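You operate a simulated robot arm through the tools that you are given. There is no shell and no other tool.

Carry out the task below with a simulated robot arm. There is one attempt and no reset: what you move stays moved.

Task
Test the red wheel and sort it into the green or reject tray.
Fine: up to 0.5 mm the green tray, over that the reject tray; switch off and move the slide back before the wheel comes out.

The check looks at the end state, three seconds after you hand in, the way a careful person would. Anything else that was tipped, shoved, dropped, spilled or broken makes it a failure.

Robot
A 7-joint arm with a fingered hand, fixed in place. Base frame: the origin is at the foot of the arm, x ahead of it, y to its left, z up; the work surface is at about z = 880. Units: mm, degrees, N and s.
With the tool pointing down near the work surface it reaches from about 440 to 900 mm from the base axis. Its first joint turns from -143.0 to 143.0 degrees. Payload 3 kg.
The tool frame sits at the grasp point between the pads (the TCP): z along the fingers, y along the line on which they close. The tips reach 26 mm beyond it. The gripper opens to 148 mm. The gripper's body begins 73 mm behind the TCP. The gripper is a hand of 3 fingers: y runs from the thumb to the fingers, the wrist lies at [0, 0, -229] in the tool frame.
Orientation is told as [roll, pitch, yaw] about the base's x, y, z axes, in that order, counted from this pose: with the fingers straight down and closing along the base's y, the tool's x points along the base's -x, its y along +y and its z along -z.

Tools
- The arm moves only by the tool step_arm. Its argument "commands" is a list of rows, each an object (a shift or turn left out is 0) with "linear": the shift along the tool's x, y, z in units of 30 mm (1.0 is 30 mm), a list of three; "turn": the turn, a rotation vector about the tool's x, y, z in units of 4 degrees (1.0 is 4 degrees), a list of three. In form: [{"linear": [x, y, z], "turn": [wx, wy, wz]}, ...]. A call has 1 to 20 rows; each row shifts and turns the commanded pose from where the row before left it, along the tool's axes as they then stand. A call with a number of a shift or a turn outside -1 to 1 is refused whole. Each row takes 0.2 s and may step no farther than 50 mm and 8.6 degrees from the row before; otherwise, the whole call is refused. Where a pose cannot be reached the arm comes as near as it can. A force on the tool above 40 N (or 10 N above the force at the start of the call, whichever is more), or a blocked arm, ends the call early, and 0.2 s more pass. In this call time passes only in rows, and 0.2 s behind the last. It gives the time, the measured TCP pose, the force on the tool (base axes), the opening and the grip force at its end, in the units of the frame above (readings bear some noise), with the torque about the TCP (base axes, N m) and any sound that the robot's microphone picked up, and new pictures: "show" is both (left out), scene, wrist or none.
- Cameras (640 x 400 px; columns grow to the right, rows downward): "scene" is fixed at [218.5, 650.3, 1633.6]; the picture's right is [-0.71, -0.70, 0.00], its down [-0.39, 0.39, -0.83] and it looks along [0.58, -0.59, -0.55] (base axes); focal length 360 px, centre (320, 200). "wrist" rides on the gripper at [67, -39, -90] in the tool frame; the picture's right is [0.50, 0.87, 0.00], its down [-0.66, 0.38, -0.65] and it looks along [-0.57, 0.33, 0.76] (tool axes); focal length 222 px, centre (320, 200). There is no depth. A picture from a camera that has moved, and an enlarged one, comes with that camera's place and axes in the base frame and with its lens.
- slide_trunk(by): slides the trunk up (or, below 0, down) by that many mm; the arm rides with it, the base frame stays. It gives what a move gives, with no picture.
- set_fingers(finger1, finger2, thumb_bend): sets how far each is bent, from 0 (flat) to 100 (curled in); at 30 the hand is open as for a grip, at 70 the pads meet at the TCP. One left out holds its place. A second passes; each finger stops where it meets its share of the squeeze, and holds until it gets a number again. It is the only way to open and close the hand. It gives what a move gives, with no picture; readings hold the bend of each and the force on the fingers (four entries, about 0 where the hand has none), thumb and palm.
- enlarge(camera, box): a new picture of the part [left, top, right, bottom] of that camera's present view, enlarged. It takes no simulated time.
- job_done(): hands the job in; it is judged then, once.

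Nothing tells you positions but the pictures and the camera data. Unless the task says otherwise, let go and move clear before handing in.

The tools are called after "Emit:" as name(argument=value, ...) on one line, values as JSON. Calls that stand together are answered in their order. step_arm: Moves the arm, as the interface text tells. Its arguments: {"type":"object","properties":{"commands":{"type":"array"},"show":{"type":"string","enum":["both","scene","wrist","none"]}},"required":["commands"]} The other tools are called the same way: slide_trunk (by) slides the trunk up or down; set_fingers (finger1, finger2, thumb_bend) moves the fingers one by one; enlarge (camera, box) takes an enlarged picture of a part of a camera's view; job_done () hands the job in.

At the start:

```text
time: 0.0
tcp_pos: [716.4, 232.7, 1294.2]
tcp_rot: [0.0, 0.0, -0.1]
contact_force: [-0.7, -0.8, -1.0]
wrist_torque: [0.01, -0.01, 0.0]
opening: 147.9
grip_force: 0.0
shape: jaw
bend: [30.0, 30.0, 30.0]
finger forces: [0.1, 0.1, 0.0, 0.0, 0.0, 0.1]
trunk travel left (down, up): [-725.0, 165.0]
```

scene: 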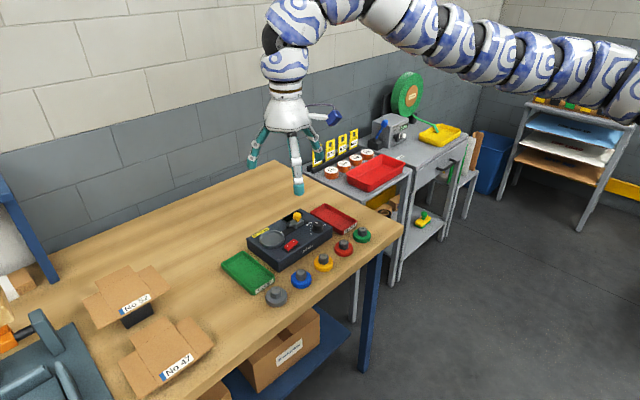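
wrist: 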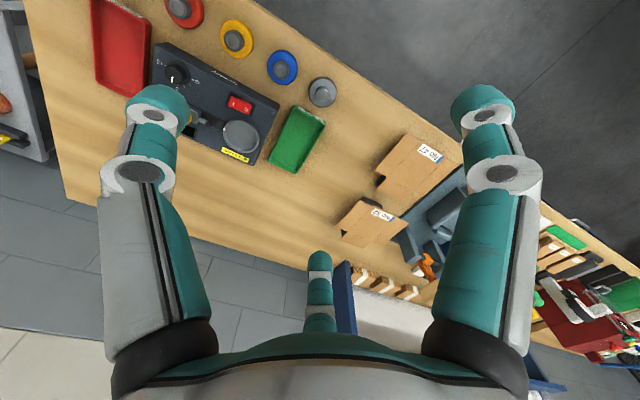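

I see a bench with a dark tester, a green tray, a red (reject) tray and five wheels: grey, blue, yellow, red and green. I'll look closer at the tester before moving anything.

Emit:
enlarge(camera="scene", box=[210, 180, 390, 310])

Emit:
enlarge(camera="wrist", box=[80, 0, 360, 175])

Emit:
enlarge(camera="scene", box=[240, 195, 340, 275])

```text
3.08 times, centred on (300, 245) of scene
camera zoom: at [218.5, 650.3, 1633.6], right [-0.71, -0.7, 0.0], down [-0.39, 0.39, -0.83], along [0.58, -0.59, -0.55], focal length 1107 px, centre (382, 62)
```

zoom: 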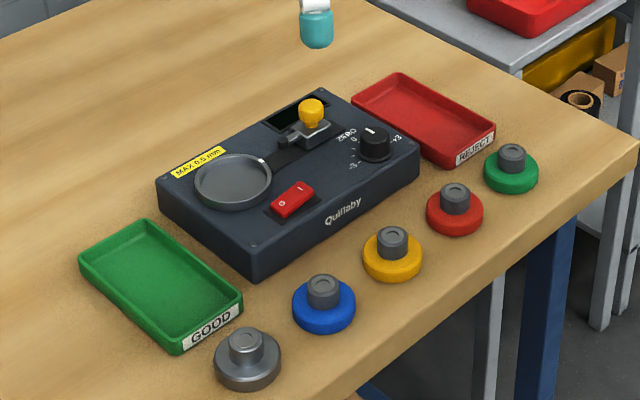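

```text
2.29 times, centred on (220, 88) of wrist
camera zoom: at [649.0, 193.0, 1386.3], right [-0.5, 0.87, 0.0], down [0.66, 0.38, 0.65], along [0.57, 0.33, -0.76], focal length 508 px, centre (549, 457)
```

zoom: 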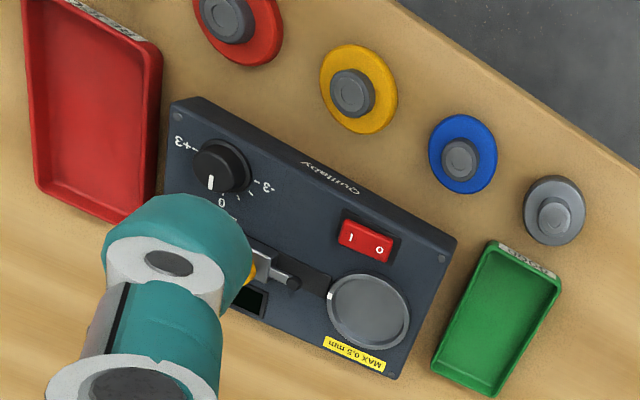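

```text
5.00 times, centred on (290, 235) of scene
camera zoom: at [218.5, 650.3, 1633.6], right [-0.71, -0.7, 0.0], down [-0.39, 0.39, -0.83], along [0.58, -0.59, -0.55], focal length 1799 px, centre (470, 25)
```

zoom: 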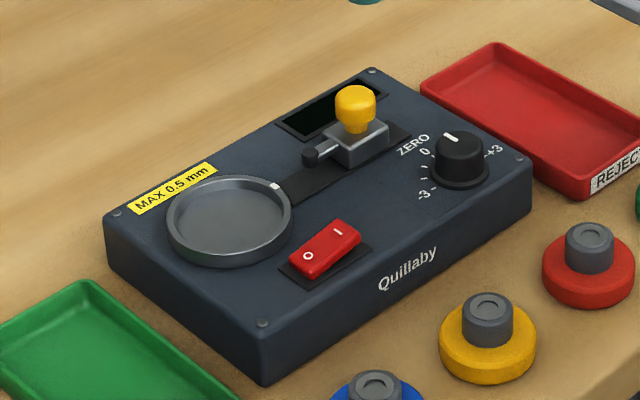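

The tester has a turntable cup on the left (about [917, 152]), a probe slide with a yellow knob, a display at the back, a ZERO dial on the right and a rocker switch in front. The red wheel is at about [762, -2]. I'll bring the wrist camera over the tester to read it better.

Emit:
step_arm(commands=[{"linear": [-0.42, -0.69, 0.8]}, {"linear": [-0.42, -0.69, 0.8]}, {"linear": [-0.42, -0.69, 0.8]}, {"linear": [-0.42, -0.69, 0.8]}, {"linear": [-0.42, -0.69, 0.8]}, {"linear": [-0.42, -0.69, 0.8]}, {"linear": [-0.42, -0.69, 0.8]}, {"linear": [-0.42, -0.69, 0.8]}, {"linear": [-0.42, -0.69, 0.8]}])

```text
time: 2.0
tcp_pos: [832.9, 47.2, 1079.6]
tcp_rot: [-0.1, 0.0, -0.1]
contact_force: [-0.8, 0.2, -0.3]
wrist_torque: [0.03, 0.02, 0.0]
opening: 147.9
grip_force: 0.0
shape: jaw
bend: [30.0, 30.0, 30.0]
finger forces: [0.0, 0.0, 0.1, 0.0, 0.0, 0.0]
trunk travel left (down, up): [-725.0, 165.0]
camera wrist: at [764.5, 7.4, 1169.7], right [-0.5, 0.87, 0.0], down [0.66, 0.38, 0.65], along [0.57, 0.33, -0.76], focal length 222 px, centre (320, 200)
```

scene: 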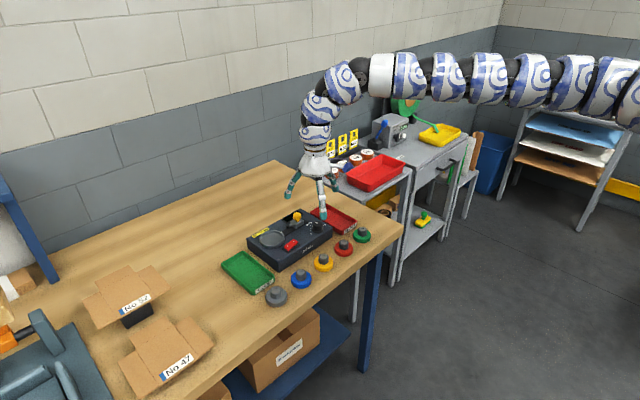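
wrist: 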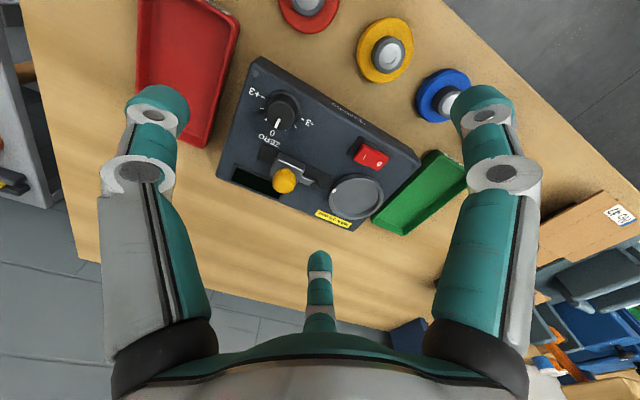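

Emit:
enlarge(camera="wrist", box=[200, 50, 440, 240])

Emit:
enlarge(camera="wrist", box=[240, 80, 320, 130])

Emit:
enlarge(camera="wrist", box=[220, 130, 420, 240])

Emit:
enlarge(camera="scene", box=[230, 195, 350, 275])

```text
2.11 times, centred on (320, 145) of wrist
camera zoom: at [764.5, 7.4, 1169.7], right [-0.5, 0.87, 0.0], down [0.66, 0.38, 0.65], along [0.57, 0.33, -0.76], focal length 468 px, centre (320, 316)
```

zoom: 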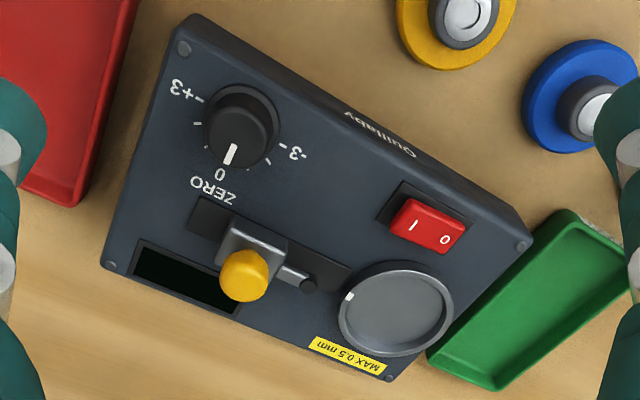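

```text
8.00 times, centred on (280, 105) of wrist
camera zoom: at [764.5, 7.4, 1169.7], right [-0.5, 0.87, 0.0], down [0.66, 0.38, 0.65], along [0.57, 0.33, -0.76], focal length 1777 px, centre (640, 960)
```

zoom: 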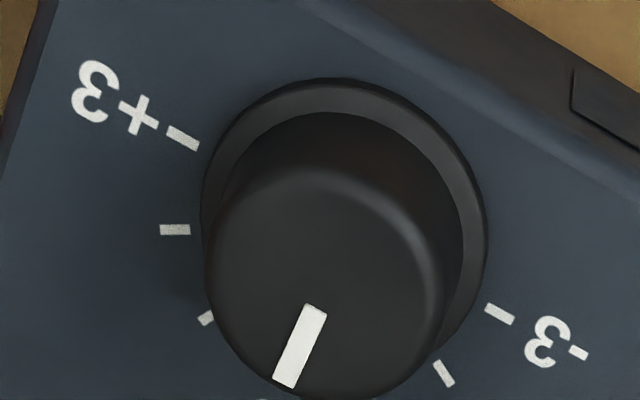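

```text
3.20 times, centred on (320, 185) of wrist
camera zoom: at [764.5, 7.4, 1169.7], right [-0.5, 0.87, 0.0], down [0.66, 0.38, 0.65], along [0.57, 0.33, -0.76], focal length 711 px, centre (320, 248)
```

zoom: 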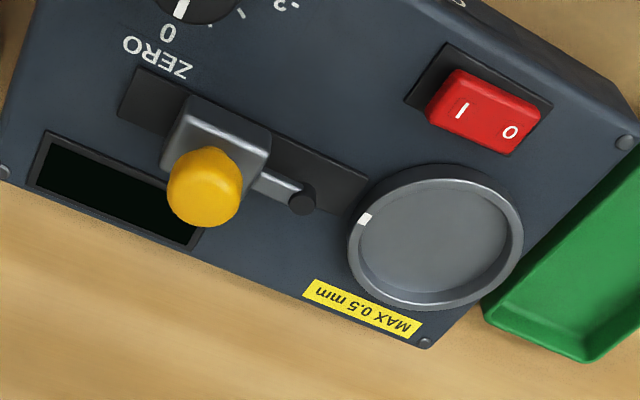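

```text
5.00 times, centred on (290, 235) of scene
camera zoom: at [218.5, 650.3, 1633.6], right [-0.71, -0.7, 0.0], down [-0.39, 0.39, -0.83], along [0.58, -0.59, -0.55], focal length 1799 px, centre (470, 25)
```

zoom: 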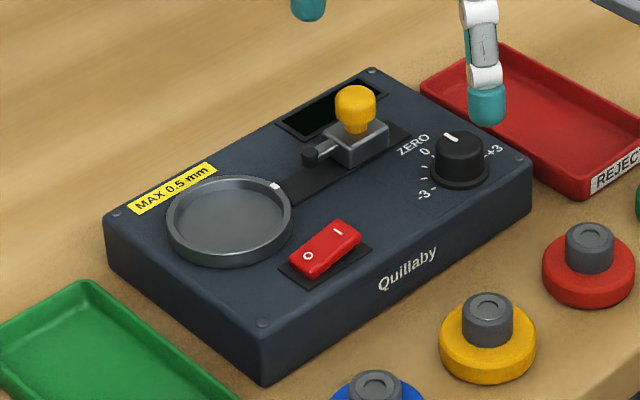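

Emit:
enlarge(camera="scene", box=[300, 212, 340, 237])

Emit:
enlarge(camera="wrist", box=[245, 95, 309, 145])

Emit:
enlarge(camera="scene", box=[325, 220, 385, 260])

Emit:
enlarge(camera="scene", box=[280, 205, 320, 230])

```text
16.00 times, centred on (320, 224) of scene
camera zoom: at [218.5, 650.3, 1633.6], right [-0.71, -0.7, 0.0], down [-0.39, 0.39, -0.83], along [0.58, -0.59, -0.55], focal length 5758 px, centre (320, -192)
```

zoom: 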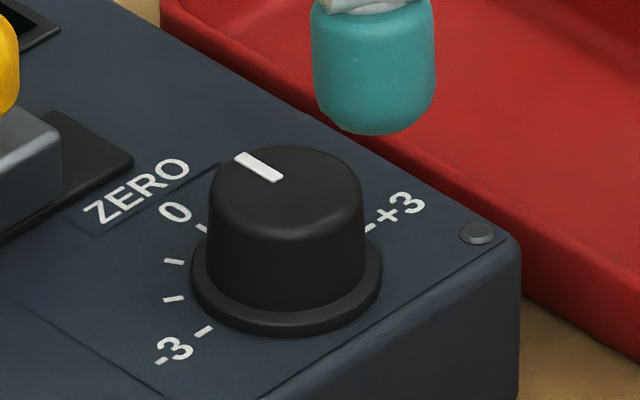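

```text
8.00 times, centred on (277, 120) of wrist
camera zoom: at [764.5, 7.4, 1169.7], right [-0.5, 0.87, 0.0], down [0.66, 0.38, 0.65], along [0.57, 0.33, -0.76], focal length 1777 px, centre (664, 840)
```

zoom: 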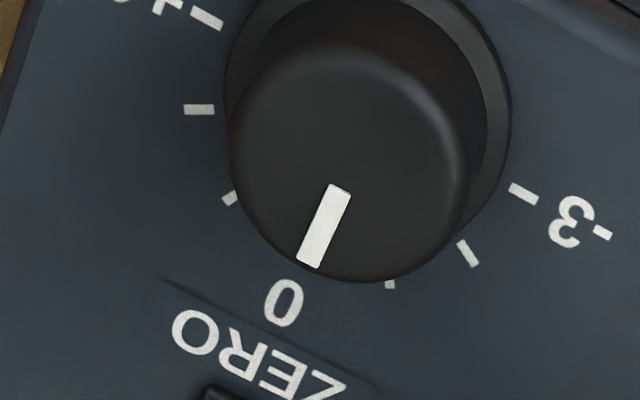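

```text
10.00 times, centred on (355, 240) of scene
camera zoom: at [218.5, 650.3, 1633.6], right [-0.71, -0.7, 0.0], down [-0.39, 0.39, -0.83], along [0.58, -0.59, -0.55], focal length 3599 px, centre (-30, -200)
```

zoom: 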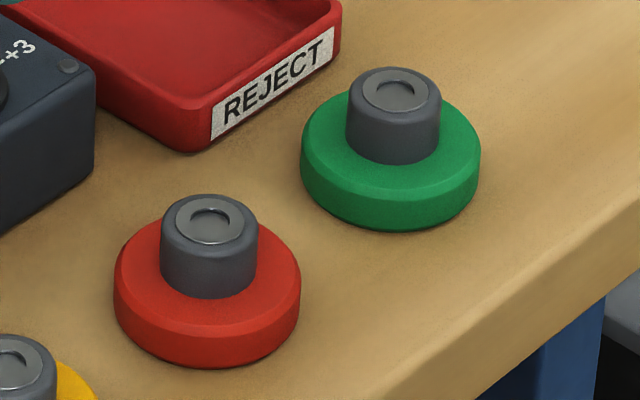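

```text
16.00 times, centred on (300, 218) of scene
camera zoom: at [218.5, 650.3, 1633.6], right [-0.71, -0.7, 0.0], down [-0.39, 0.39, -0.83], along [0.58, -0.59, -0.55], focal length 5758 px, centre (640, -80)
```

zoom: 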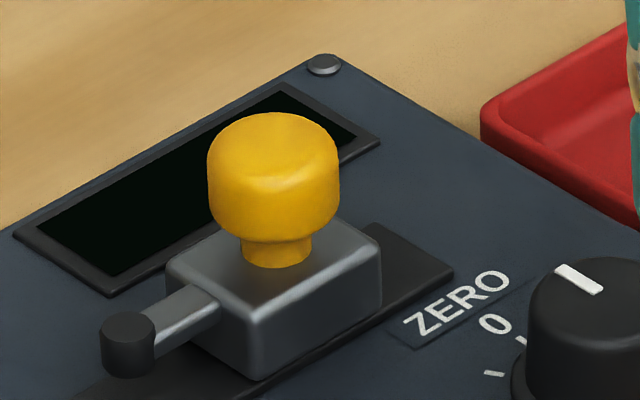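

The dial points at 0, the display is dark, and each wheel has a grey hub (about 30 mm across and 20 mm tall) on a 58 mm disc. Before going near anything, I'll check how the fingers move and whether the arm reaches the turntable.

Emit:
set_fingers(finger1=52, finger2=52, thumb_bend=52)

Emit:
step_arm(commands=[{"linear": [-0.69, 0.9, 0]}, {"linear": [-0.69, 0.9, 0]}, {"linear": [-0.69, 0.9, 0]}, {"linear": [-0.69, 0.9, 0]}, {"linear": [0, 0, 0]}])

```text
time: 3.0
tcp_pos: [830.6, 48.5, 1080.0]
tcp_rot: [-0.1, 0.0, -0.1]
contact_force: [-0.8, 1.4, 0.1]
wrist_torque: [0.04, -0.01, 0.02]
opening: 56.2
grip_force: 0.1
shape: fingers
bend: [52.0, 52.0, 52.0]
finger forces: [0.1, 0.0, 0.0, 0.1, 0.1, 0.1]
trunk travel left (down, up): [-725.0, 165.0]
```

```text
time: 4.2
tcp_pos: [888.7, 126.4, 1080.7]
tcp_rot: [0.0, 0.0, -0.1]
contact_force: [-0.2, -0.1, 0.1]
wrist_torque: [0.05, -0.01, -0.01]
opening: 55.7
grip_force: 0.2
shape: fingers
bend: [52.0, 52.0, 52.0]
finger forces: [0.0, 0.0, 0.0, 0.1, 0.0, 0.0]
out of reach, approached as far as the arm can: row 3, 4
trunk travel left (down, up): [-725.0, 165.0]
camera wrist: at [821.2, 86.6, 1170.4], right [-0.5, 0.87, 0.0], down [0.66, 0.38, 0.65], along [0.57, 0.33, -0.76], focal length 222 px, centre (320, 200)
```

scene: 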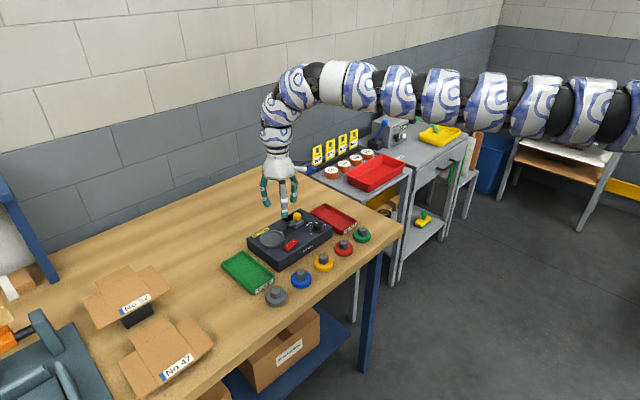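
wrist: 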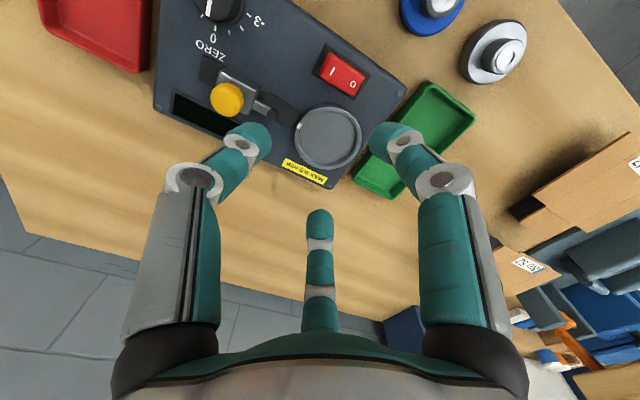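

The fingers close concentrically, but the turntable at radius about 930 mm is just beyond the vertical-tool reach at this trunk height. I'll raise the hand, lower the trunk and see whether that extends the reach.

Emit:
step_arm(commands=[{"linear": [0.5, -0.1, -1]}, {"linear": [0.5, -0.1, -1]}, {"linear": [0, 0, -1]}, {"linear": [0, 0, -1]}, {"linear": [0, 0, -1]}, {"linear": [0, 0, -1]}, {"linear": [0, 0, -1]}], show="none")

Emit:
slide_trunk(by=-200)

```text
time: 5.8
tcp_pos: [857.3, 120.0, 1290.9]
tcp_rot: [0.0, 0.1, -0.2]
contact_force: [1.0, 0.1, 0.0]
wrist_torque: [0.0, -0.02, 0.0]
opening: 55.6
grip_force: 0.0
shape: fingers
bend: [52.0, 52.0, 52.0]
finger forces: [0.0, 0.1, 0.1, 0.0, 0.0, 0.1]
trunk travel left (down, up): [-725.0, 165.0]
```

```text
time: 8.0
tcp_pos: [859.0, 119.6, 1090.8]
tcp_rot: [0.0, 0.1, -0.1]
contact_force: [0.9, -0.1, 0.5]
wrist_torque: [0.0, 0.04, -0.03]
opening: 55.6
grip_force: 0.0
shape: fingers
bend: [52.0, 52.0, 52.0]
finger forces: [0.1, 0.0, 0.0, 0.0, 0.0, 0.0]
trunk travel left (down, up): [-525.0, 365.0]
```

The trunk is 200 mm lower with the hand at z = 1091. Next I'll try reaching over the turntable.

Emit:
step_arm(commands=[{"linear": [-0.63, 0.38, 0.1]}, {"linear": [-0.63, 0.38, 0.1]}, {"linear": [-0.63, 0.38, 0.1]}, {"linear": [0, 0, 0]}])

```text
time: 9.0
tcp_pos: [886.2, 137.5, 1086.7]
tcp_rot: [0.0, 0.0, 0.0]
contact_force: [-0.2, 0.7, 0.2]
wrist_torque: [-0.06, -0.03, -0.02]
opening: 55.7
grip_force: 0.1
shape: fingers
bend: [52.0, 52.0, 52.0]
finger forces: [0.0, 0.0, 0.0, 0.0, 0.1, 0.1]
out of reach, approached as far as the arm can: row 2, 3
trunk travel left (down, up): [-525.0, 365.0]
camera wrist: at [817.9, 97.2, 1176.5], right [-0.5, 0.87, 0.0], down [0.66, 0.38, 0.65], along [0.57, 0.33, -0.76], focal length 222 px, centre (320, 200)
```

scene: 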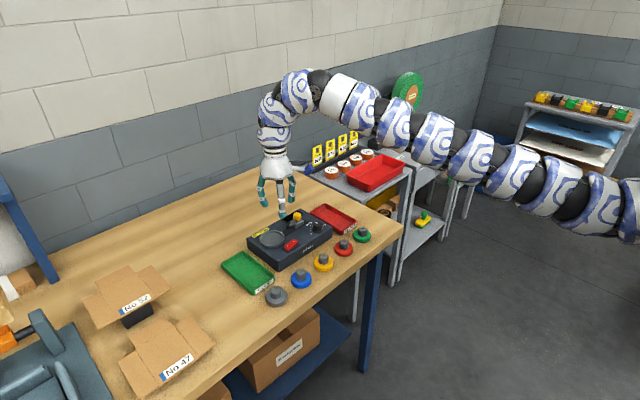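
wrist: 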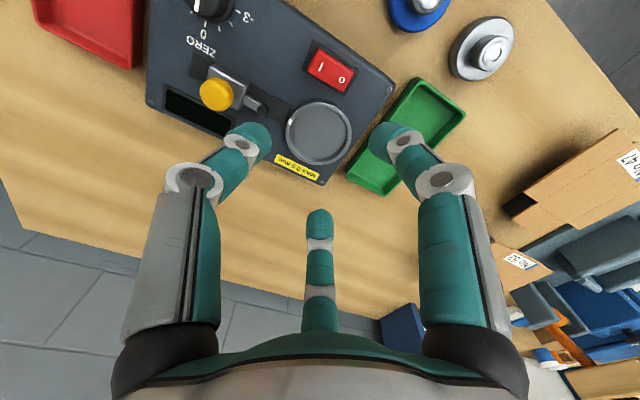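

Vertical reach tops out at about 900 mm, so I'll tilt the hand about 9° outward for the turntable and grip the wheel at that same tilt. First I'll hover near the red wheel to locate it precisely.

Emit:
step_arm(commands=[{"linear": [0.727, -0.857, 0.3]}, {"linear": [0.727, -0.857, 0.3]}, {"linear": [0.727, -0.857, 0.3]}, {"linear": [0.727, -0.857, 0.3]}, {"linear": [0.727, -0.857, 0.3]}, {"linear": [0, 0, 0.5]}])

Emit:
enlarge(camera="wrist", box=[200, 20, 440, 170])

Emit:
enlarge(camera="scene", box=[300, 180, 380, 260])

```text
time: 10.4
tcp_pos: [799.0, 33.5, 1033.0]
tcp_rot: [-0.1, 0.3, -0.3]
contact_force: [-0.2, 0.0, 0.8]
wrist_torque: [-0.05, 0.0, -0.02]
opening: 55.7
grip_force: 0.0
shape: fingers
bend: [52.0, 52.0, 52.0]
finger forces: [0.1, 0.0, 0.0, 0.1, 0.0, 0.0]
out of reach, approached as far as the arm can: row 5
trunk travel left (down, up): [-525.0, 365.0]
camera wrist: at [731.6, -5.1, 1125.0], right [-0.5, 0.87, 0.0], down [0.66, 0.38, 0.65], along [0.56, 0.32, -0.76], focal length 222 px, centre (320, 200)
```

scene: 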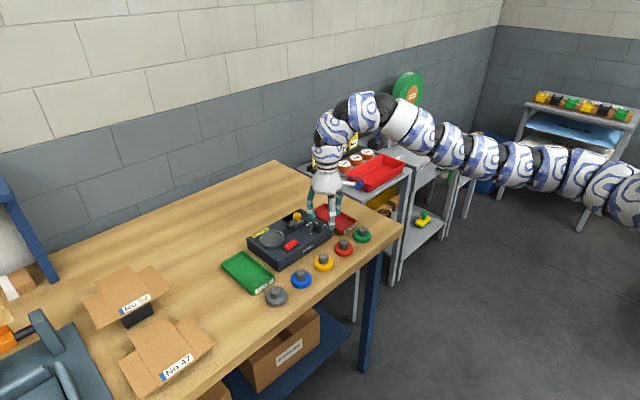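
wrist: 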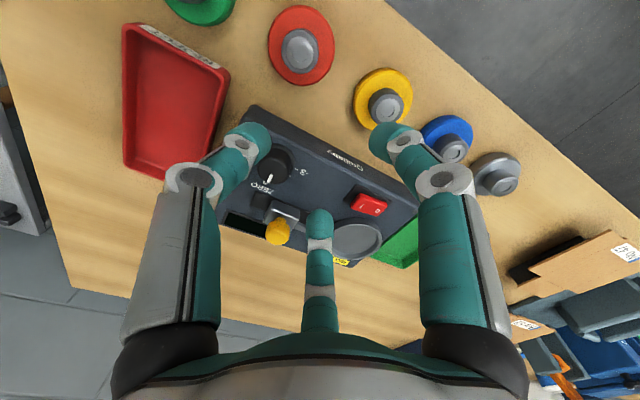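

```text
2.67 times, centred on (320, 95) of wrist
camera zoom: at [731.6, -5.1, 1125.0], right [-0.5, 0.87, 0.0], down [0.66, 0.38, 0.65], along [0.56, 0.32, -0.76], focal length 592 px, centre (320, 480)
```

zoom: 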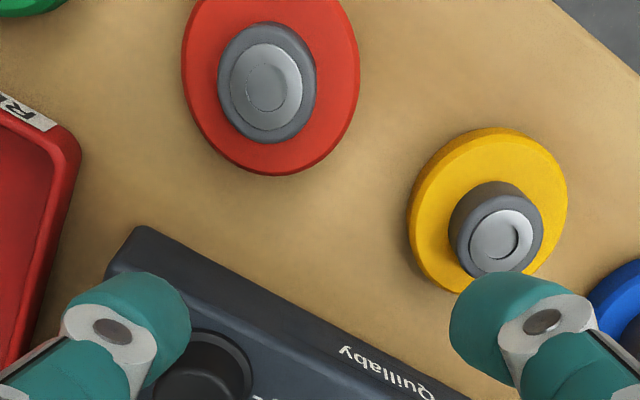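

```text
5.00 times, centred on (340, 220) of scene
camera zoom: at [218.5, 650.3, 1633.6], right [-0.71, -0.7, 0.0], down [-0.39, 0.39, -0.83], along [0.58, -0.59, -0.55], focal length 1799 px, centre (220, 100)
```

zoom: 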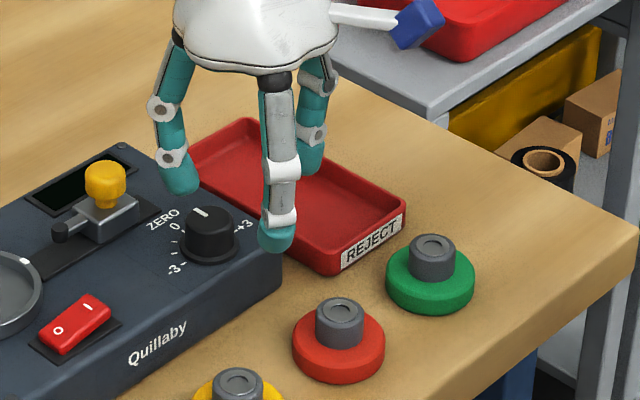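

With the trunk low, a joint limit blocks the way in, so I'll put the trunk back up and test the tilted reach over the turntable at a safe height.

Emit:
slide_trunk(by=200)

Emit:
step_arm(commands=[{"linear": [-0.5, 1, 0.5], "turn": [0, -0.8, 0]}, {"linear": [-0.5, 1, 0.5], "turn": [0, -0.8, 0]}, {"linear": [-0.5, 1, 0.5], "turn": [0, -0.8, 0]}, {"linear": [0, 0.9, 1]}, {"linear": [0, 0, 1]}, {"linear": [0, 0, 1]}, {"linear": [0, 0, 0.5]}], show="none")

```text
time: 12.5
tcp_pos: [800.2, 34.0, 1234.5]
tcp_rot: [0.0, 0.2, -0.3]
contact_force: [0.3, -0.5, 0.1]
wrist_torque: [-0.01, -0.01, -0.01]
opening: 55.7
grip_force: 0.0
shape: fingers
bend: [52.0, 52.0, 52.0]
finger forces: [0.0, 0.0, 0.1, 0.1, 0.0, 0.0]
trunk travel left (down, up): [-725.0, 165.0]
```

```text
time: 14.1
tcp_pos: [863.2, 149.2, 1086.2]
tcp_rot: [0.1, -9.4, -0.2]
contact_force: [0.3, -0.5, -0.2]
wrist_torque: [0.0, -0.01, 0.02]
opening: 55.7
grip_force: 0.0
shape: fingers
bend: [52.0, 52.0, 52.0]
finger forces: [0.1, 0.0, 0.1, 0.0, 0.1, 0.1]
trunk travel left (down, up): [-725.0, 165.0]
```

Tilted by 9.4° at [863, 149, 1086]; now outward to above the turntable.

Emit:
step_arm(commands=[{"linear": [-0.592, 0.043, 0.098]}, {"linear": [-0.592, 0.043, 0.098]}, {"linear": [-0.592, 0.043, 0.098]}, {"linear": [0, 0, 0]}])

Emit:
enlarge(camera="scene", box=[240, 150, 340, 275])

Emit:
enlarge(camera="wrist", box=[180, 50, 440, 220])

```text
time: 15.1
tcp_pos: [918.9, 153.5, 1087.4]
tcp_rot: [0.0, -9.4, -0.2]
contact_force: [-0.2, -1.4, 0.2]
wrist_torque: [0.01, 0.02, -0.02]
opening: 55.6
grip_force: 0.0
shape: fingers
bend: [52.0, 52.0, 52.0]
finger forces: [0.0, 0.0, 0.0, 0.0, 0.0, 0.1]
trunk travel left (down, up): [-725.0, 165.0]
camera wrist: at [836.2, 113.5, 1165.9], right [-0.49, 0.87, -0.08], down [0.54, 0.38, 0.75], along [0.68, 0.32, -0.66], focal length 222 px, centre (320, 200)
```

scene: 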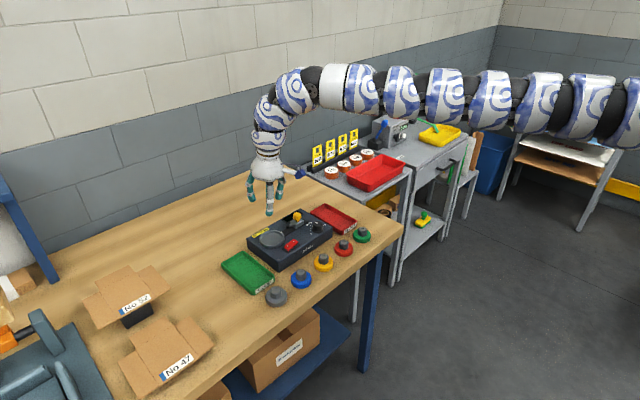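
wrist: 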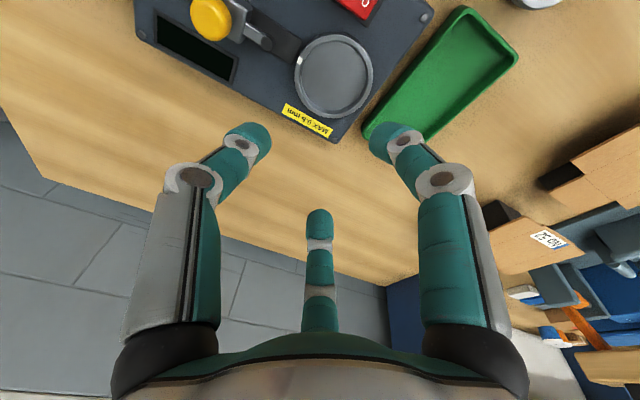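

```text
3.20 times, centred on (290, 212) of scene
camera zoom: at [218.5, 650.3, 1633.6], right [-0.71, -0.7, 0.0], down [-0.39, 0.39, -0.83], along [0.58, -0.59, -0.55], focal length 1152 px, centre (416, 160)
```

zoom: 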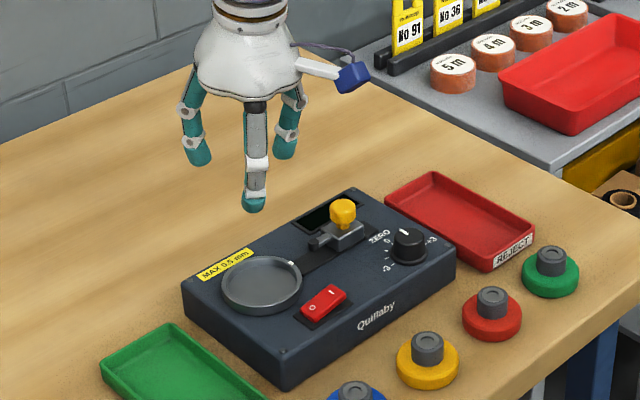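

```text
2.35 times, centred on (310, 135) of wrist
camera zoom: at [836.2, 113.5, 1165.9], right [-0.49, 0.87, -0.08], down [0.54, 0.38, 0.75], along [0.68, 0.32, -0.66], focal length 523 px, centre (344, 353)
```

zoom: 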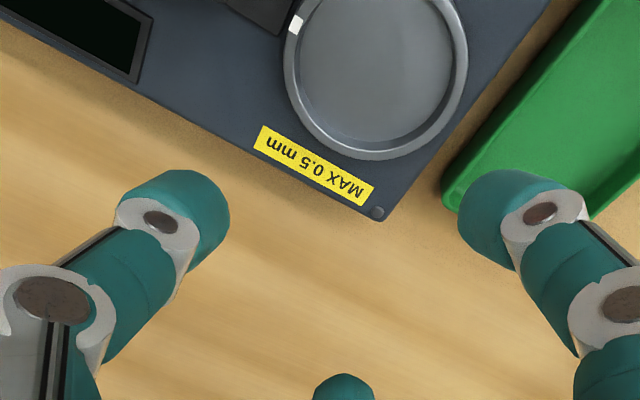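

The tilted reach works at this height. I'll test it down near working height, still well above the cup, and get a close look at the turntable.

Emit:
step_arm(commands=[{"linear": [0.136, 0, 0.823]}, {"linear": [0.136, 0, 0.823]}, {"linear": [0.136, 0, 0.823]}, {"linear": [0.136, 0, 0.823]}, {"linear": [0, 0, 0]}])

Emit:
enlarge(camera="scene", box=[235, 190, 335, 275])

Emit:
enlarge(camera="wrist", box=[200, 0, 440, 150])

```text
time: 16.3
tcp_pos: [903.5, 148.0, 990.7]
tcp_rot: [-0.2, -9.3, -0.3]
contact_force: [-1.0, 0.4, -0.2]
wrist_torque: [0.04, 0.02, 0.02]
opening: 55.5
grip_force: 0.1
shape: fingers
bend: [52.0, 52.0, 52.0]
finger forces: [0.0, 0.1, 0.0, 0.1, 0.0, 0.0]
out of reach, approached as far as the arm can: row 2, 4
trunk travel left (down, up): [-725.0, 165.0]
camera wrist: at [822.1, 108.1, 1069.4], right [-0.49, 0.87, -0.08], down [0.54, 0.38, 0.75], along [0.68, 0.32, -0.65], focal length 222 px, centre (320, 200)
```

scene: 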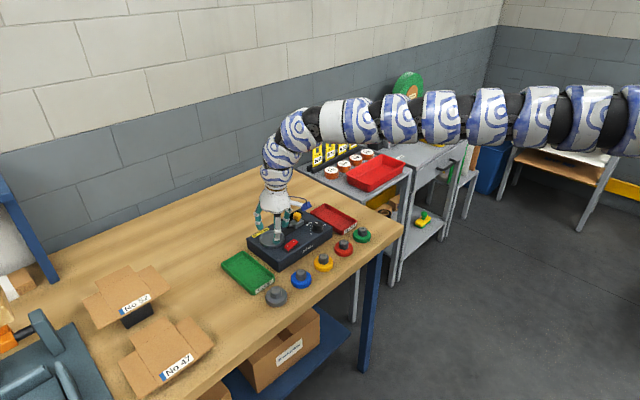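
wrist: 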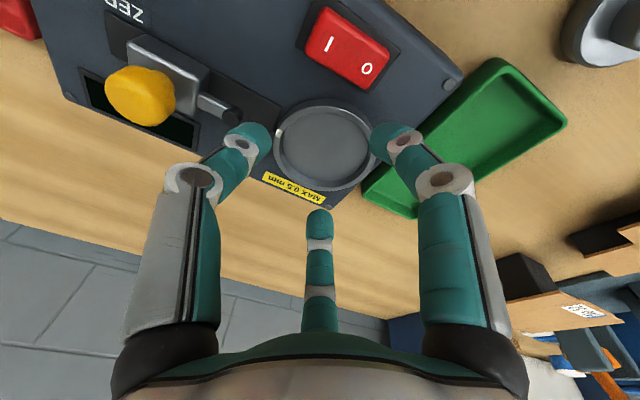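

```text
4.71 times, centred on (285, 232) of scene
camera zoom: at [218.5, 650.3, 1633.6], right [-0.71, -0.7, 0.0], down [-0.39, 0.39, -0.83], along [0.58, -0.59, -0.55], focal length 1694 px, centre (485, 47)
```

zoom: 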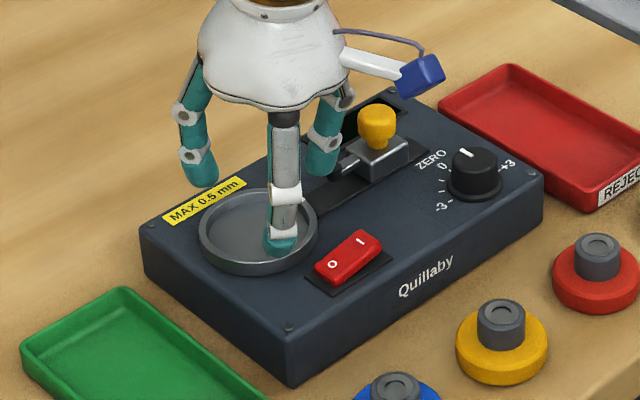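

```text
2.67 times, centred on (320, 75) of wrist
camera zoom: at [822.1, 108.1, 1069.4], right [-0.49, 0.87, -0.08], down [0.54, 0.38, 0.75], along [0.68, 0.32, -0.65], focal length 592 px, centre (320, 533)
```

zoom: 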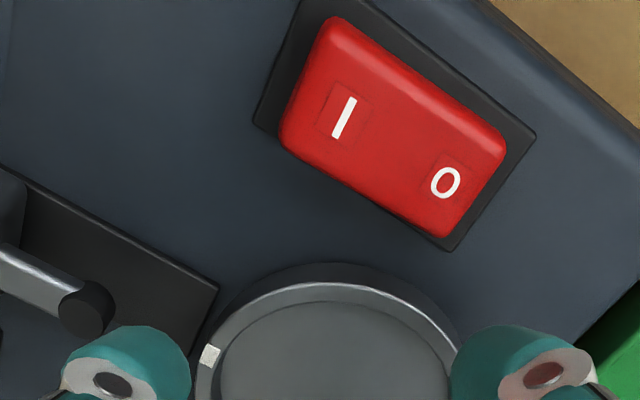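

At trunk 0 the reach shrinks as the hand goes lower, so a trunk about 110 mm lower suits the turntable. I'll lift away, shift the trunk down 110 and go above the red wheel with the same tilt.

Emit:
step_arm(commands=[{"linear": [-0.148, 0, -0.905]}, {"linear": [-0.148, 0, -0.905]}, {"linear": [-0.148, 0, -0.905]}, {"linear": [-0.148, 0, -0.905]}, {"linear": [0.875, -0.987, -0.143]}, {"linear": [0.875, -0.987, -0.143]}, {"linear": [0.875, -0.987, -0.143]}, {"linear": [0.875, -0.987, -0.143]}, {"linear": [0.875, -0.987, -0.143]}], show="none")

Emit:
slide_trunk(by=-110)

Emit:
step_arm(commands=[{"linear": [0, 0, 0]}])

```text
time: 18.3
tcp_pos: [844.0, 28.2, 1081.4]
tcp_rot: [-0.1, -9.3, -0.2]
contact_force: [0.6, 0.3, 0.7]
wrist_torque: [-0.03, 0.0, 0.03]
opening: 55.7
grip_force: 0.1
shape: fingers
bend: [52.0, 52.0, 52.0]
finger forces: [0.1, 0.0, 0.0, 0.0, 0.1, 0.1]
out of reach, approached as far as the arm can: row 7, 8, 9
trunk travel left (down, up): [-725.0, 165.0]
```

```text
time: 19.8
tcp_pos: [845.8, 27.4, 971.7]
tcp_rot: [-0.1, -9.3, -0.1]
contact_force: [0.1, 0.5, 0.6]
wrist_torque: [0.01, 0.02, 0.02]
opening: 55.9
grip_force: 0.1
shape: fingers
bend: [52.0, 52.0, 52.0]
finger forces: [0.0, 0.1, 0.0, 0.0, 0.0, 0.1]
trunk travel left (down, up): [-615.0, 275.0]
```

```text
time: 20.2
tcp_pos: [846.6, 26.7, 971.0]
tcp_rot: [-0.1, -9.3, -0.2]
contact_force: [-0.5, 0.9, -0.1]
wrist_torque: [0.0, -0.03, 0.0]
opening: 55.5
grip_force: 0.1
shape: fingers
bend: [52.0, 52.0, 52.0]
finger forces: [0.0, 0.0, 0.0, 0.1, 0.0, 0.0]
trunk travel left (down, up): [-615.0, 275.0]
camera wrist: at [764.2, -12.8, 1049.6], right [-0.49, 0.87, -0.08], down [0.54, 0.38, 0.75], along [0.68, 0.32, -0.66], focal length 222 px, centre (320, 200)
```

scene: 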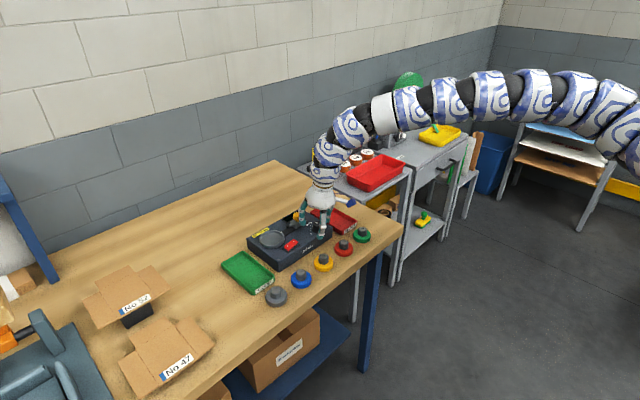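
wrist: 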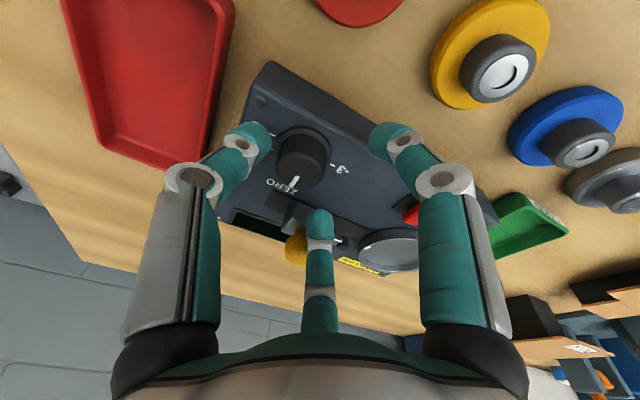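

Moving inward keeps stalling as the arm's heading nears straight ahead, which looks like a wrist-roll limit. I'll lift clear first, then rotate the hand about its own axis and try again.

Emit:
step_arm(commands=[{"linear": [-0.12, 0, -0.8]}, {"linear": [-0.12, 0, -0.8]}, {"linear": [-0.12, 0, -0.8]}, {"turn": [0, 0, 1]}, {"turn": [0, 0, 1]}, {"turn": [0, 0, 1]}, {"turn": [0, 0, 1]}, {"turn": [0, 0, 1]}], show="none")

```text
time: 22.0
tcp_pos: [856.4, 30.0, 1042.0]
tcp_rot: [3.1, -8.6, -20.5]
contact_force: [0.5, -0.2, -0.8]
wrist_torque: [-0.02, 0.05, -0.01]
opening: 55.7
grip_force: 0.1
shape: fingers
bend: [52.0, 52.0, 52.0]
finger forces: [0.0, 0.1, 0.0, 0.0, 0.1, 0.1]
out of reach, approached as far as the arm can: row 1, 2, 3
trunk travel left (down, up): [-615.0, 275.0]
```

Emit:
step_arm(commands=[{"linear": [0.75, -0.693, -0.154]}, {"linear": [0.75, -0.693, -0.154]}, {"linear": [0.75, -0.693, -0.154]}, {"linear": [0, 0, 0]}])

```text
time: 23.0
tcp_pos: [857.6, 30.4, 1041.7]
tcp_rot: [3.1, -8.7, -20.5]
contact_force: [0.6, 0.1, 0.2]
wrist_torque: [-0.01, -0.03, -0.03]
opening: 55.6
grip_force: 0.1
shape: fingers
bend: [52.0, 52.0, 52.0]
finger forces: [0.1, 0.0, 0.1, 0.0, 0.1, 0.0]
out of reach, approached as far as the arm can: row 1, 2, 3
trunk travel left (down, up): [-615.0, 275.0]
camera wrist: at [766.3, 16.6, 1119.2], right [-0.17, 0.99, -0.03], down [0.63, 0.13, 0.76], along [0.76, 0.11, -0.64], focal length 222 px, centre (320, 200)
```

scene: 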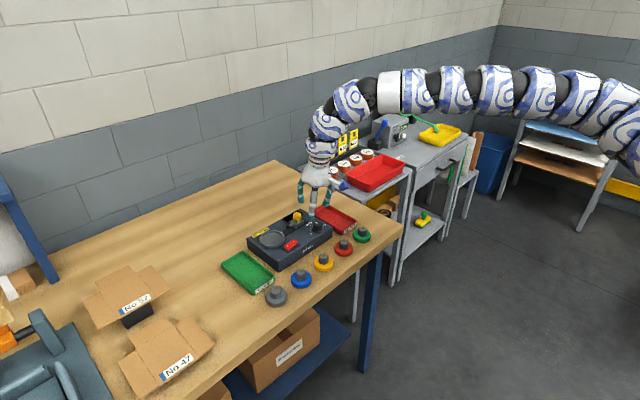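
wrist: 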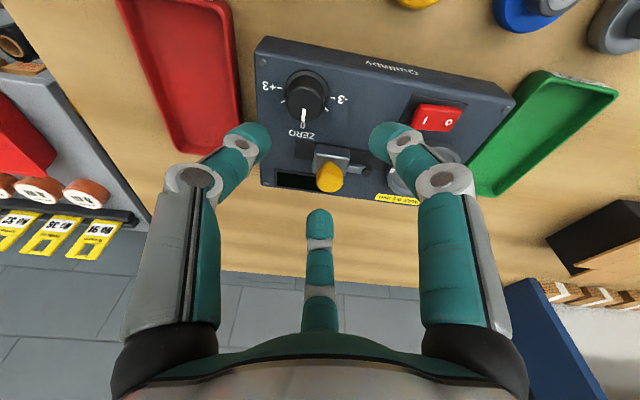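

Still blocked. I'll probe which direction is actually limited, a small move left and then straight back, while staying high.

Emit:
step_arm(commands=[{"linear": [0.35, 0.937, 0]}, {"linear": [0.35, 0.937, 0]}, {"linear": [0.924, -0.346, -0.16]}, {"linear": [0.924, -0.346, -0.16]}], show="none")

```text
time: 24.0
tcp_pos: [828.2, 103.6, 1040.4]
tcp_rot: [3.0, -8.6, -20.5]
contact_force: [-0.5, -0.9, -0.4]
wrist_torque: [0.01, -0.04, 0.03]
opening: 55.7
grip_force: 0.1
shape: fingers
bend: [52.0, 52.0, 52.0]
finger forces: [0.0, 0.0, 0.1, 0.0, 0.1, 0.1]
out of reach, approached as far as the arm can: row 3, 4
trunk travel left (down, up): [-615.0, 275.0]
```

The block is an inner-radius limit for high, tilted poses, which eases at lower relative heights. I'll bring the trunk back up and descend toward the wheel instead.

Emit:
slide_trunk(by=110)

Emit:
step_arm(commands=[{"linear": [0.1, -0.2, 1]}, {"linear": [0.264, -0.716, 0.707]}, {"linear": [0.264, -0.716, 0.707]}, {"linear": [0.264, -0.716, 0.707]}, {"linear": [0.264, -0.716, 0.707]}, {"linear": [0.264, -0.716, 0.4]}, {"linear": [0.264, -0.716, 0]}])

```text
time: 25.4
tcp_pos: [828.7, 104.4, 1151.0]
tcp_rot: [3.0, -8.6, -20.5]
contact_force: [-0.7, 0.0, 0.3]
wrist_torque: [-0.01, 0.0, -0.05]
opening: 55.9
grip_force: 0.0
shape: fingers
bend: [52.0, 52.0, 52.0]
finger forces: [0.0, 0.0, 0.0, 0.0, 0.0, 0.0]
trunk travel left (down, up): [-725.0, 165.0]
```

```text
time: 27.0
tcp_pos: [806.3, 12.8, 986.7]
tcp_rot: [3.0, -8.4, -20.5]
contact_force: [-0.1, -0.1, 0.8]
wrist_torque: [0.03, -0.01, -0.02]
opening: 56.0
grip_force: 0.0
shape: fingers
bend: [52.0, 52.0, 52.0]
finger forces: [0.0, 0.1, 0.1, 0.1, 0.0, 0.0]
out of reach, approached as far as the arm can: row 2, 3, 4, 5, 6, 7
trunk travel left (down, up): [-725.0, 165.0]
camera wrist: at [717.6, -0.9, 1064.0], right [-0.17, 0.99, -0.03], down [0.64, 0.13, 0.76], along [0.75, 0.11, -0.65], focal length 222 px, centre (320, 200)
```

scene: 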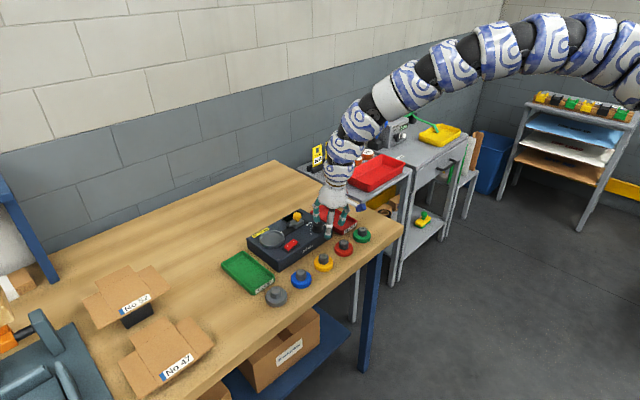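
wrist: 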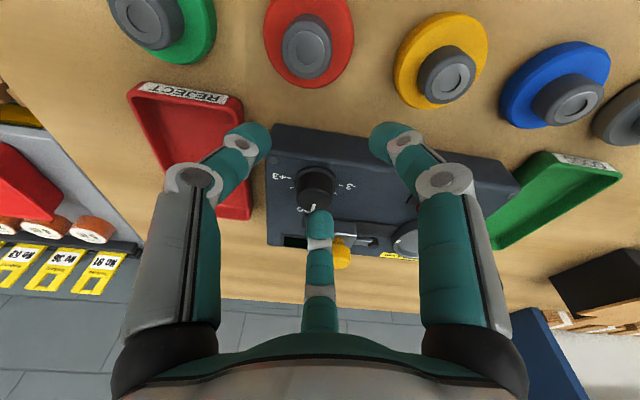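

The hand is at [806, 13, 987], still limited from moving inward while tilted. Raising the trunk fully makes the arm work at a lower relative height, which should free it.

Emit:
slide_trunk(by=165)

Emit:
step_arm(commands=[{"linear": [0.15, 0, 0.95]}, {"linear": [0.15, 0, 0.95]}, {"linear": [0.15, 0, 0.95]}, {"linear": [0.15, 0, 0.95]}, {"linear": [0.65, -0.4, -0.1]}, {"linear": [0.65, -0.4, -0.1]}])

```text
time: 28.9
tcp_pos: [807.8, 14.3, 1151.5]
tcp_rot: [2.9, -8.4, -20.5]
contact_force: [0.4, -0.1, 0.1]
wrist_torque: [-0.01, -0.01, -0.01]
opening: 55.6
grip_force: 0.1
shape: fingers
bend: [52.0, 52.0, 52.0]
finger forces: [0.0, 0.0, 0.1, 0.0, 0.1, 0.0]
trunk travel left (down, up): [-890.0, 0.0]
```

```text
time: 30.3
tcp_pos: [762.7, 10.3, 1034.9]
tcp_rot: [2.8, -8.5, -20.4]
contact_force: [0.0, 0.3, -0.7]
wrist_torque: [0.03, 0.02, -0.03]
opening: 55.6
grip_force: 0.1
shape: fingers
bend: [52.0, 52.0, 52.0]
finger forces: [0.1, 0.1, 0.0, 0.1, 0.1, 0.1]
trunk travel left (down, up): [-890.0, 0.0]
camera wrist: at [673.4, -4.1, 1111.8], right [-0.17, 0.99, -0.03], down [0.64, 0.13, 0.76], along [0.75, 0.11, -0.65], focal length 222 px, centre (320, 200)
```

scene: 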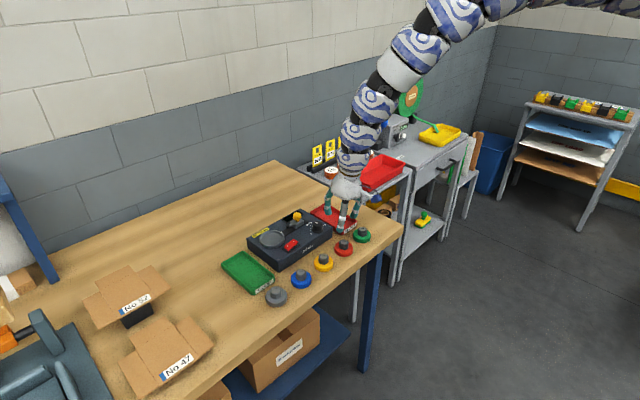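
wrist: 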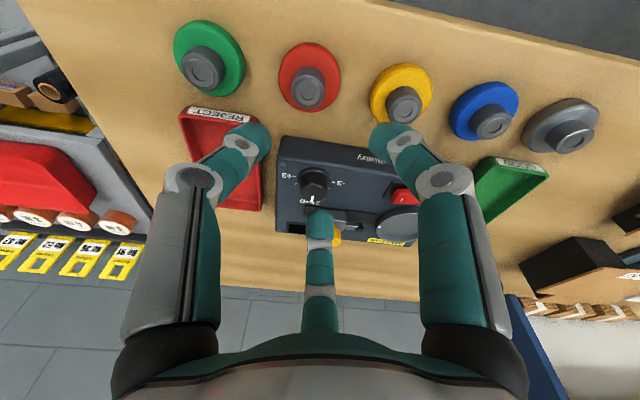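

Now the hand is over the wheel row with the tilt kept. I'll zoom in to measure the red wheel.

Emit:
enlarge(camera="wrist", box=[240, 20, 400, 120])

Emit:
enlarge(camera="scene", box=[300, 170, 400, 270])

```text
4.00 times, centred on (320, 70) of wrist
camera zoom: at [673.4, -4.1, 1111.8], right [-0.17, 0.99, -0.03], down [0.64, 0.13, 0.76], along [0.75, 0.11, -0.65], focal length 888 px, centre (320, 720)
```

zoom: 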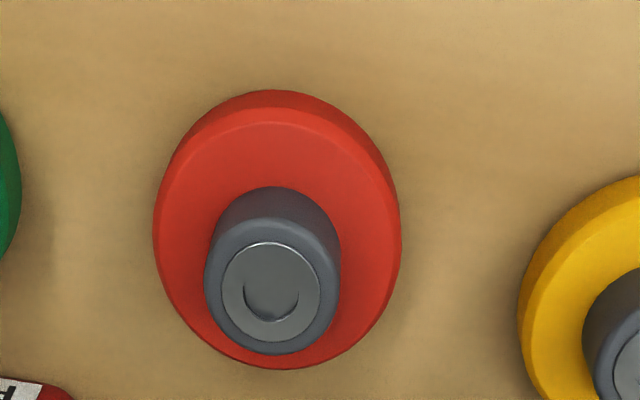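

```text
4.00 times, centred on (350, 220) of scene
camera zoom: at [218.5, 650.3, 1633.6], right [-0.71, -0.7, 0.0], down [-0.39, 0.39, -0.83], along [0.58, -0.59, -0.55], focal length 1440 px, centre (200, 120)
```

zoom: 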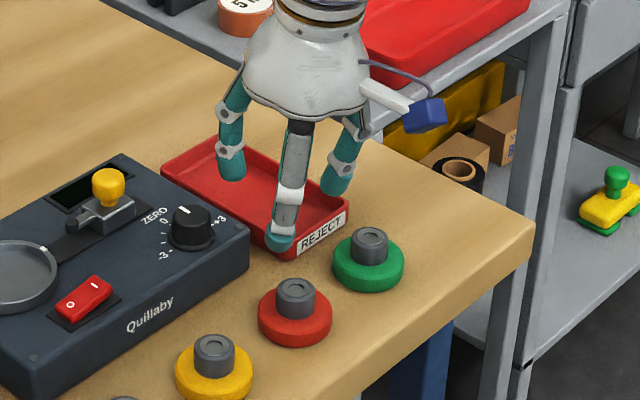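

The red wheel is centred at about [762, -6], with its disc top near z = 895 and hub top near 913. I'll come down to about 30 mm above grip height, keeping the tilt, and check alignment.

Emit:
step_arm(commands=[{"linear": [0.106, -0.231, 0.872]}, {"linear": [0.106, -0.231, 0.872]}, {"linear": [0.106, -0.231, 0.872]}, {"linear": [0, 0, 0]}])

Emit:
enlarge(camera="wrist", box=[220, 60, 420, 220])

Emit:
enlarge(camera="scene", box=[310, 190, 390, 270])

```text
time: 31.3
tcp_pos: [758.0, -6.3, 953.4]
tcp_rot: [2.9, -8.5, -20.4]
contact_force: [-0.4, 0.1, 0.5]
wrist_torque: [0.01, -0.01, 0.02]
opening: 55.9
grip_force: 0.1
shape: fingers
bend: [52.0, 52.0, 52.0]
finger forces: [0.0, 0.0, 0.0, 0.0, 0.0, 0.0]
trunk travel left (down, up): [-890.0, 0.0]
camera wrist: at [668.9, -20.5, 1031.7], right [-0.17, 0.99, -0.03], down [0.64, 0.13, 0.76], along [0.75, 0.11, -0.65], focal length 222 px, centre (320, 200)
```

scene: 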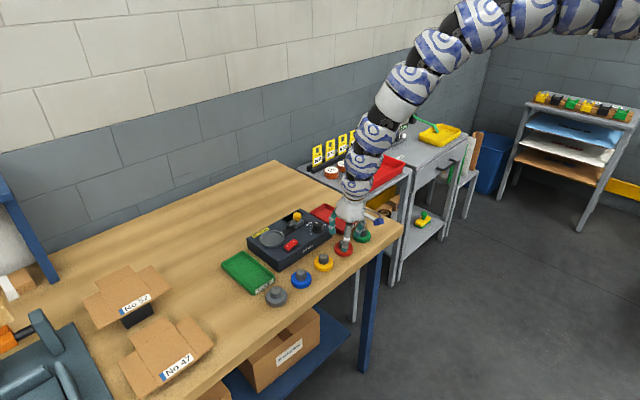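
wrist: 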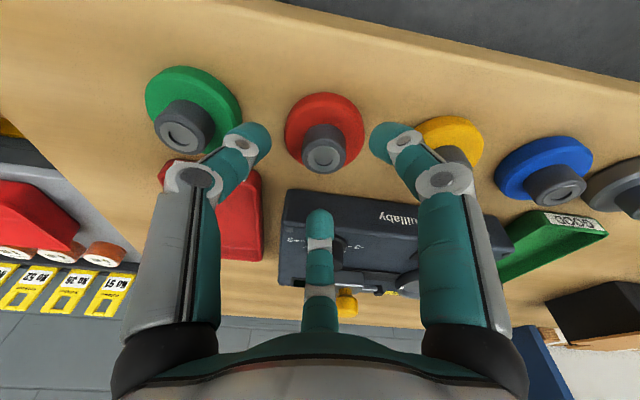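

```text
2.50 times, centred on (320, 140) of wrist
camera zoom: at [668.9, -20.5, 1031.7], right [-0.17, 0.99, -0.03], down [0.64, 0.13, 0.76], along [0.75, 0.11, -0.65], focal length 555 px, centre (320, 350)
```

zoom: 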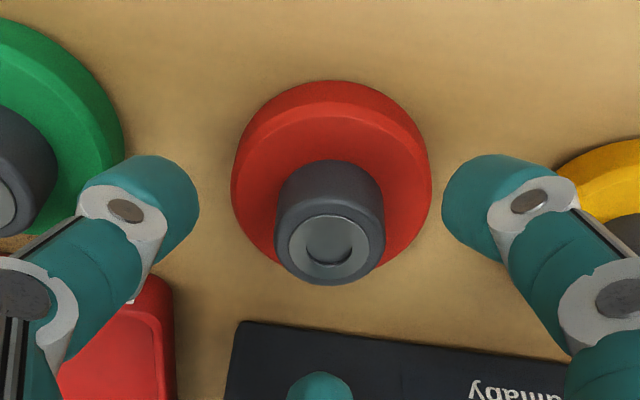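

```text
5.00 times, centred on (350, 230) of scene
camera zoom: at [218.5, 650.3, 1633.6], right [-0.71, -0.7, 0.0], down [-0.39, 0.39, -0.83], along [0.58, -0.59, -0.55], focal length 1799 px, centre (170, 50)
```

zoom: 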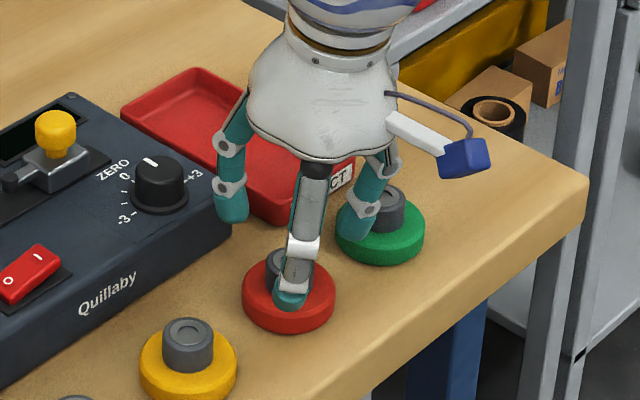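

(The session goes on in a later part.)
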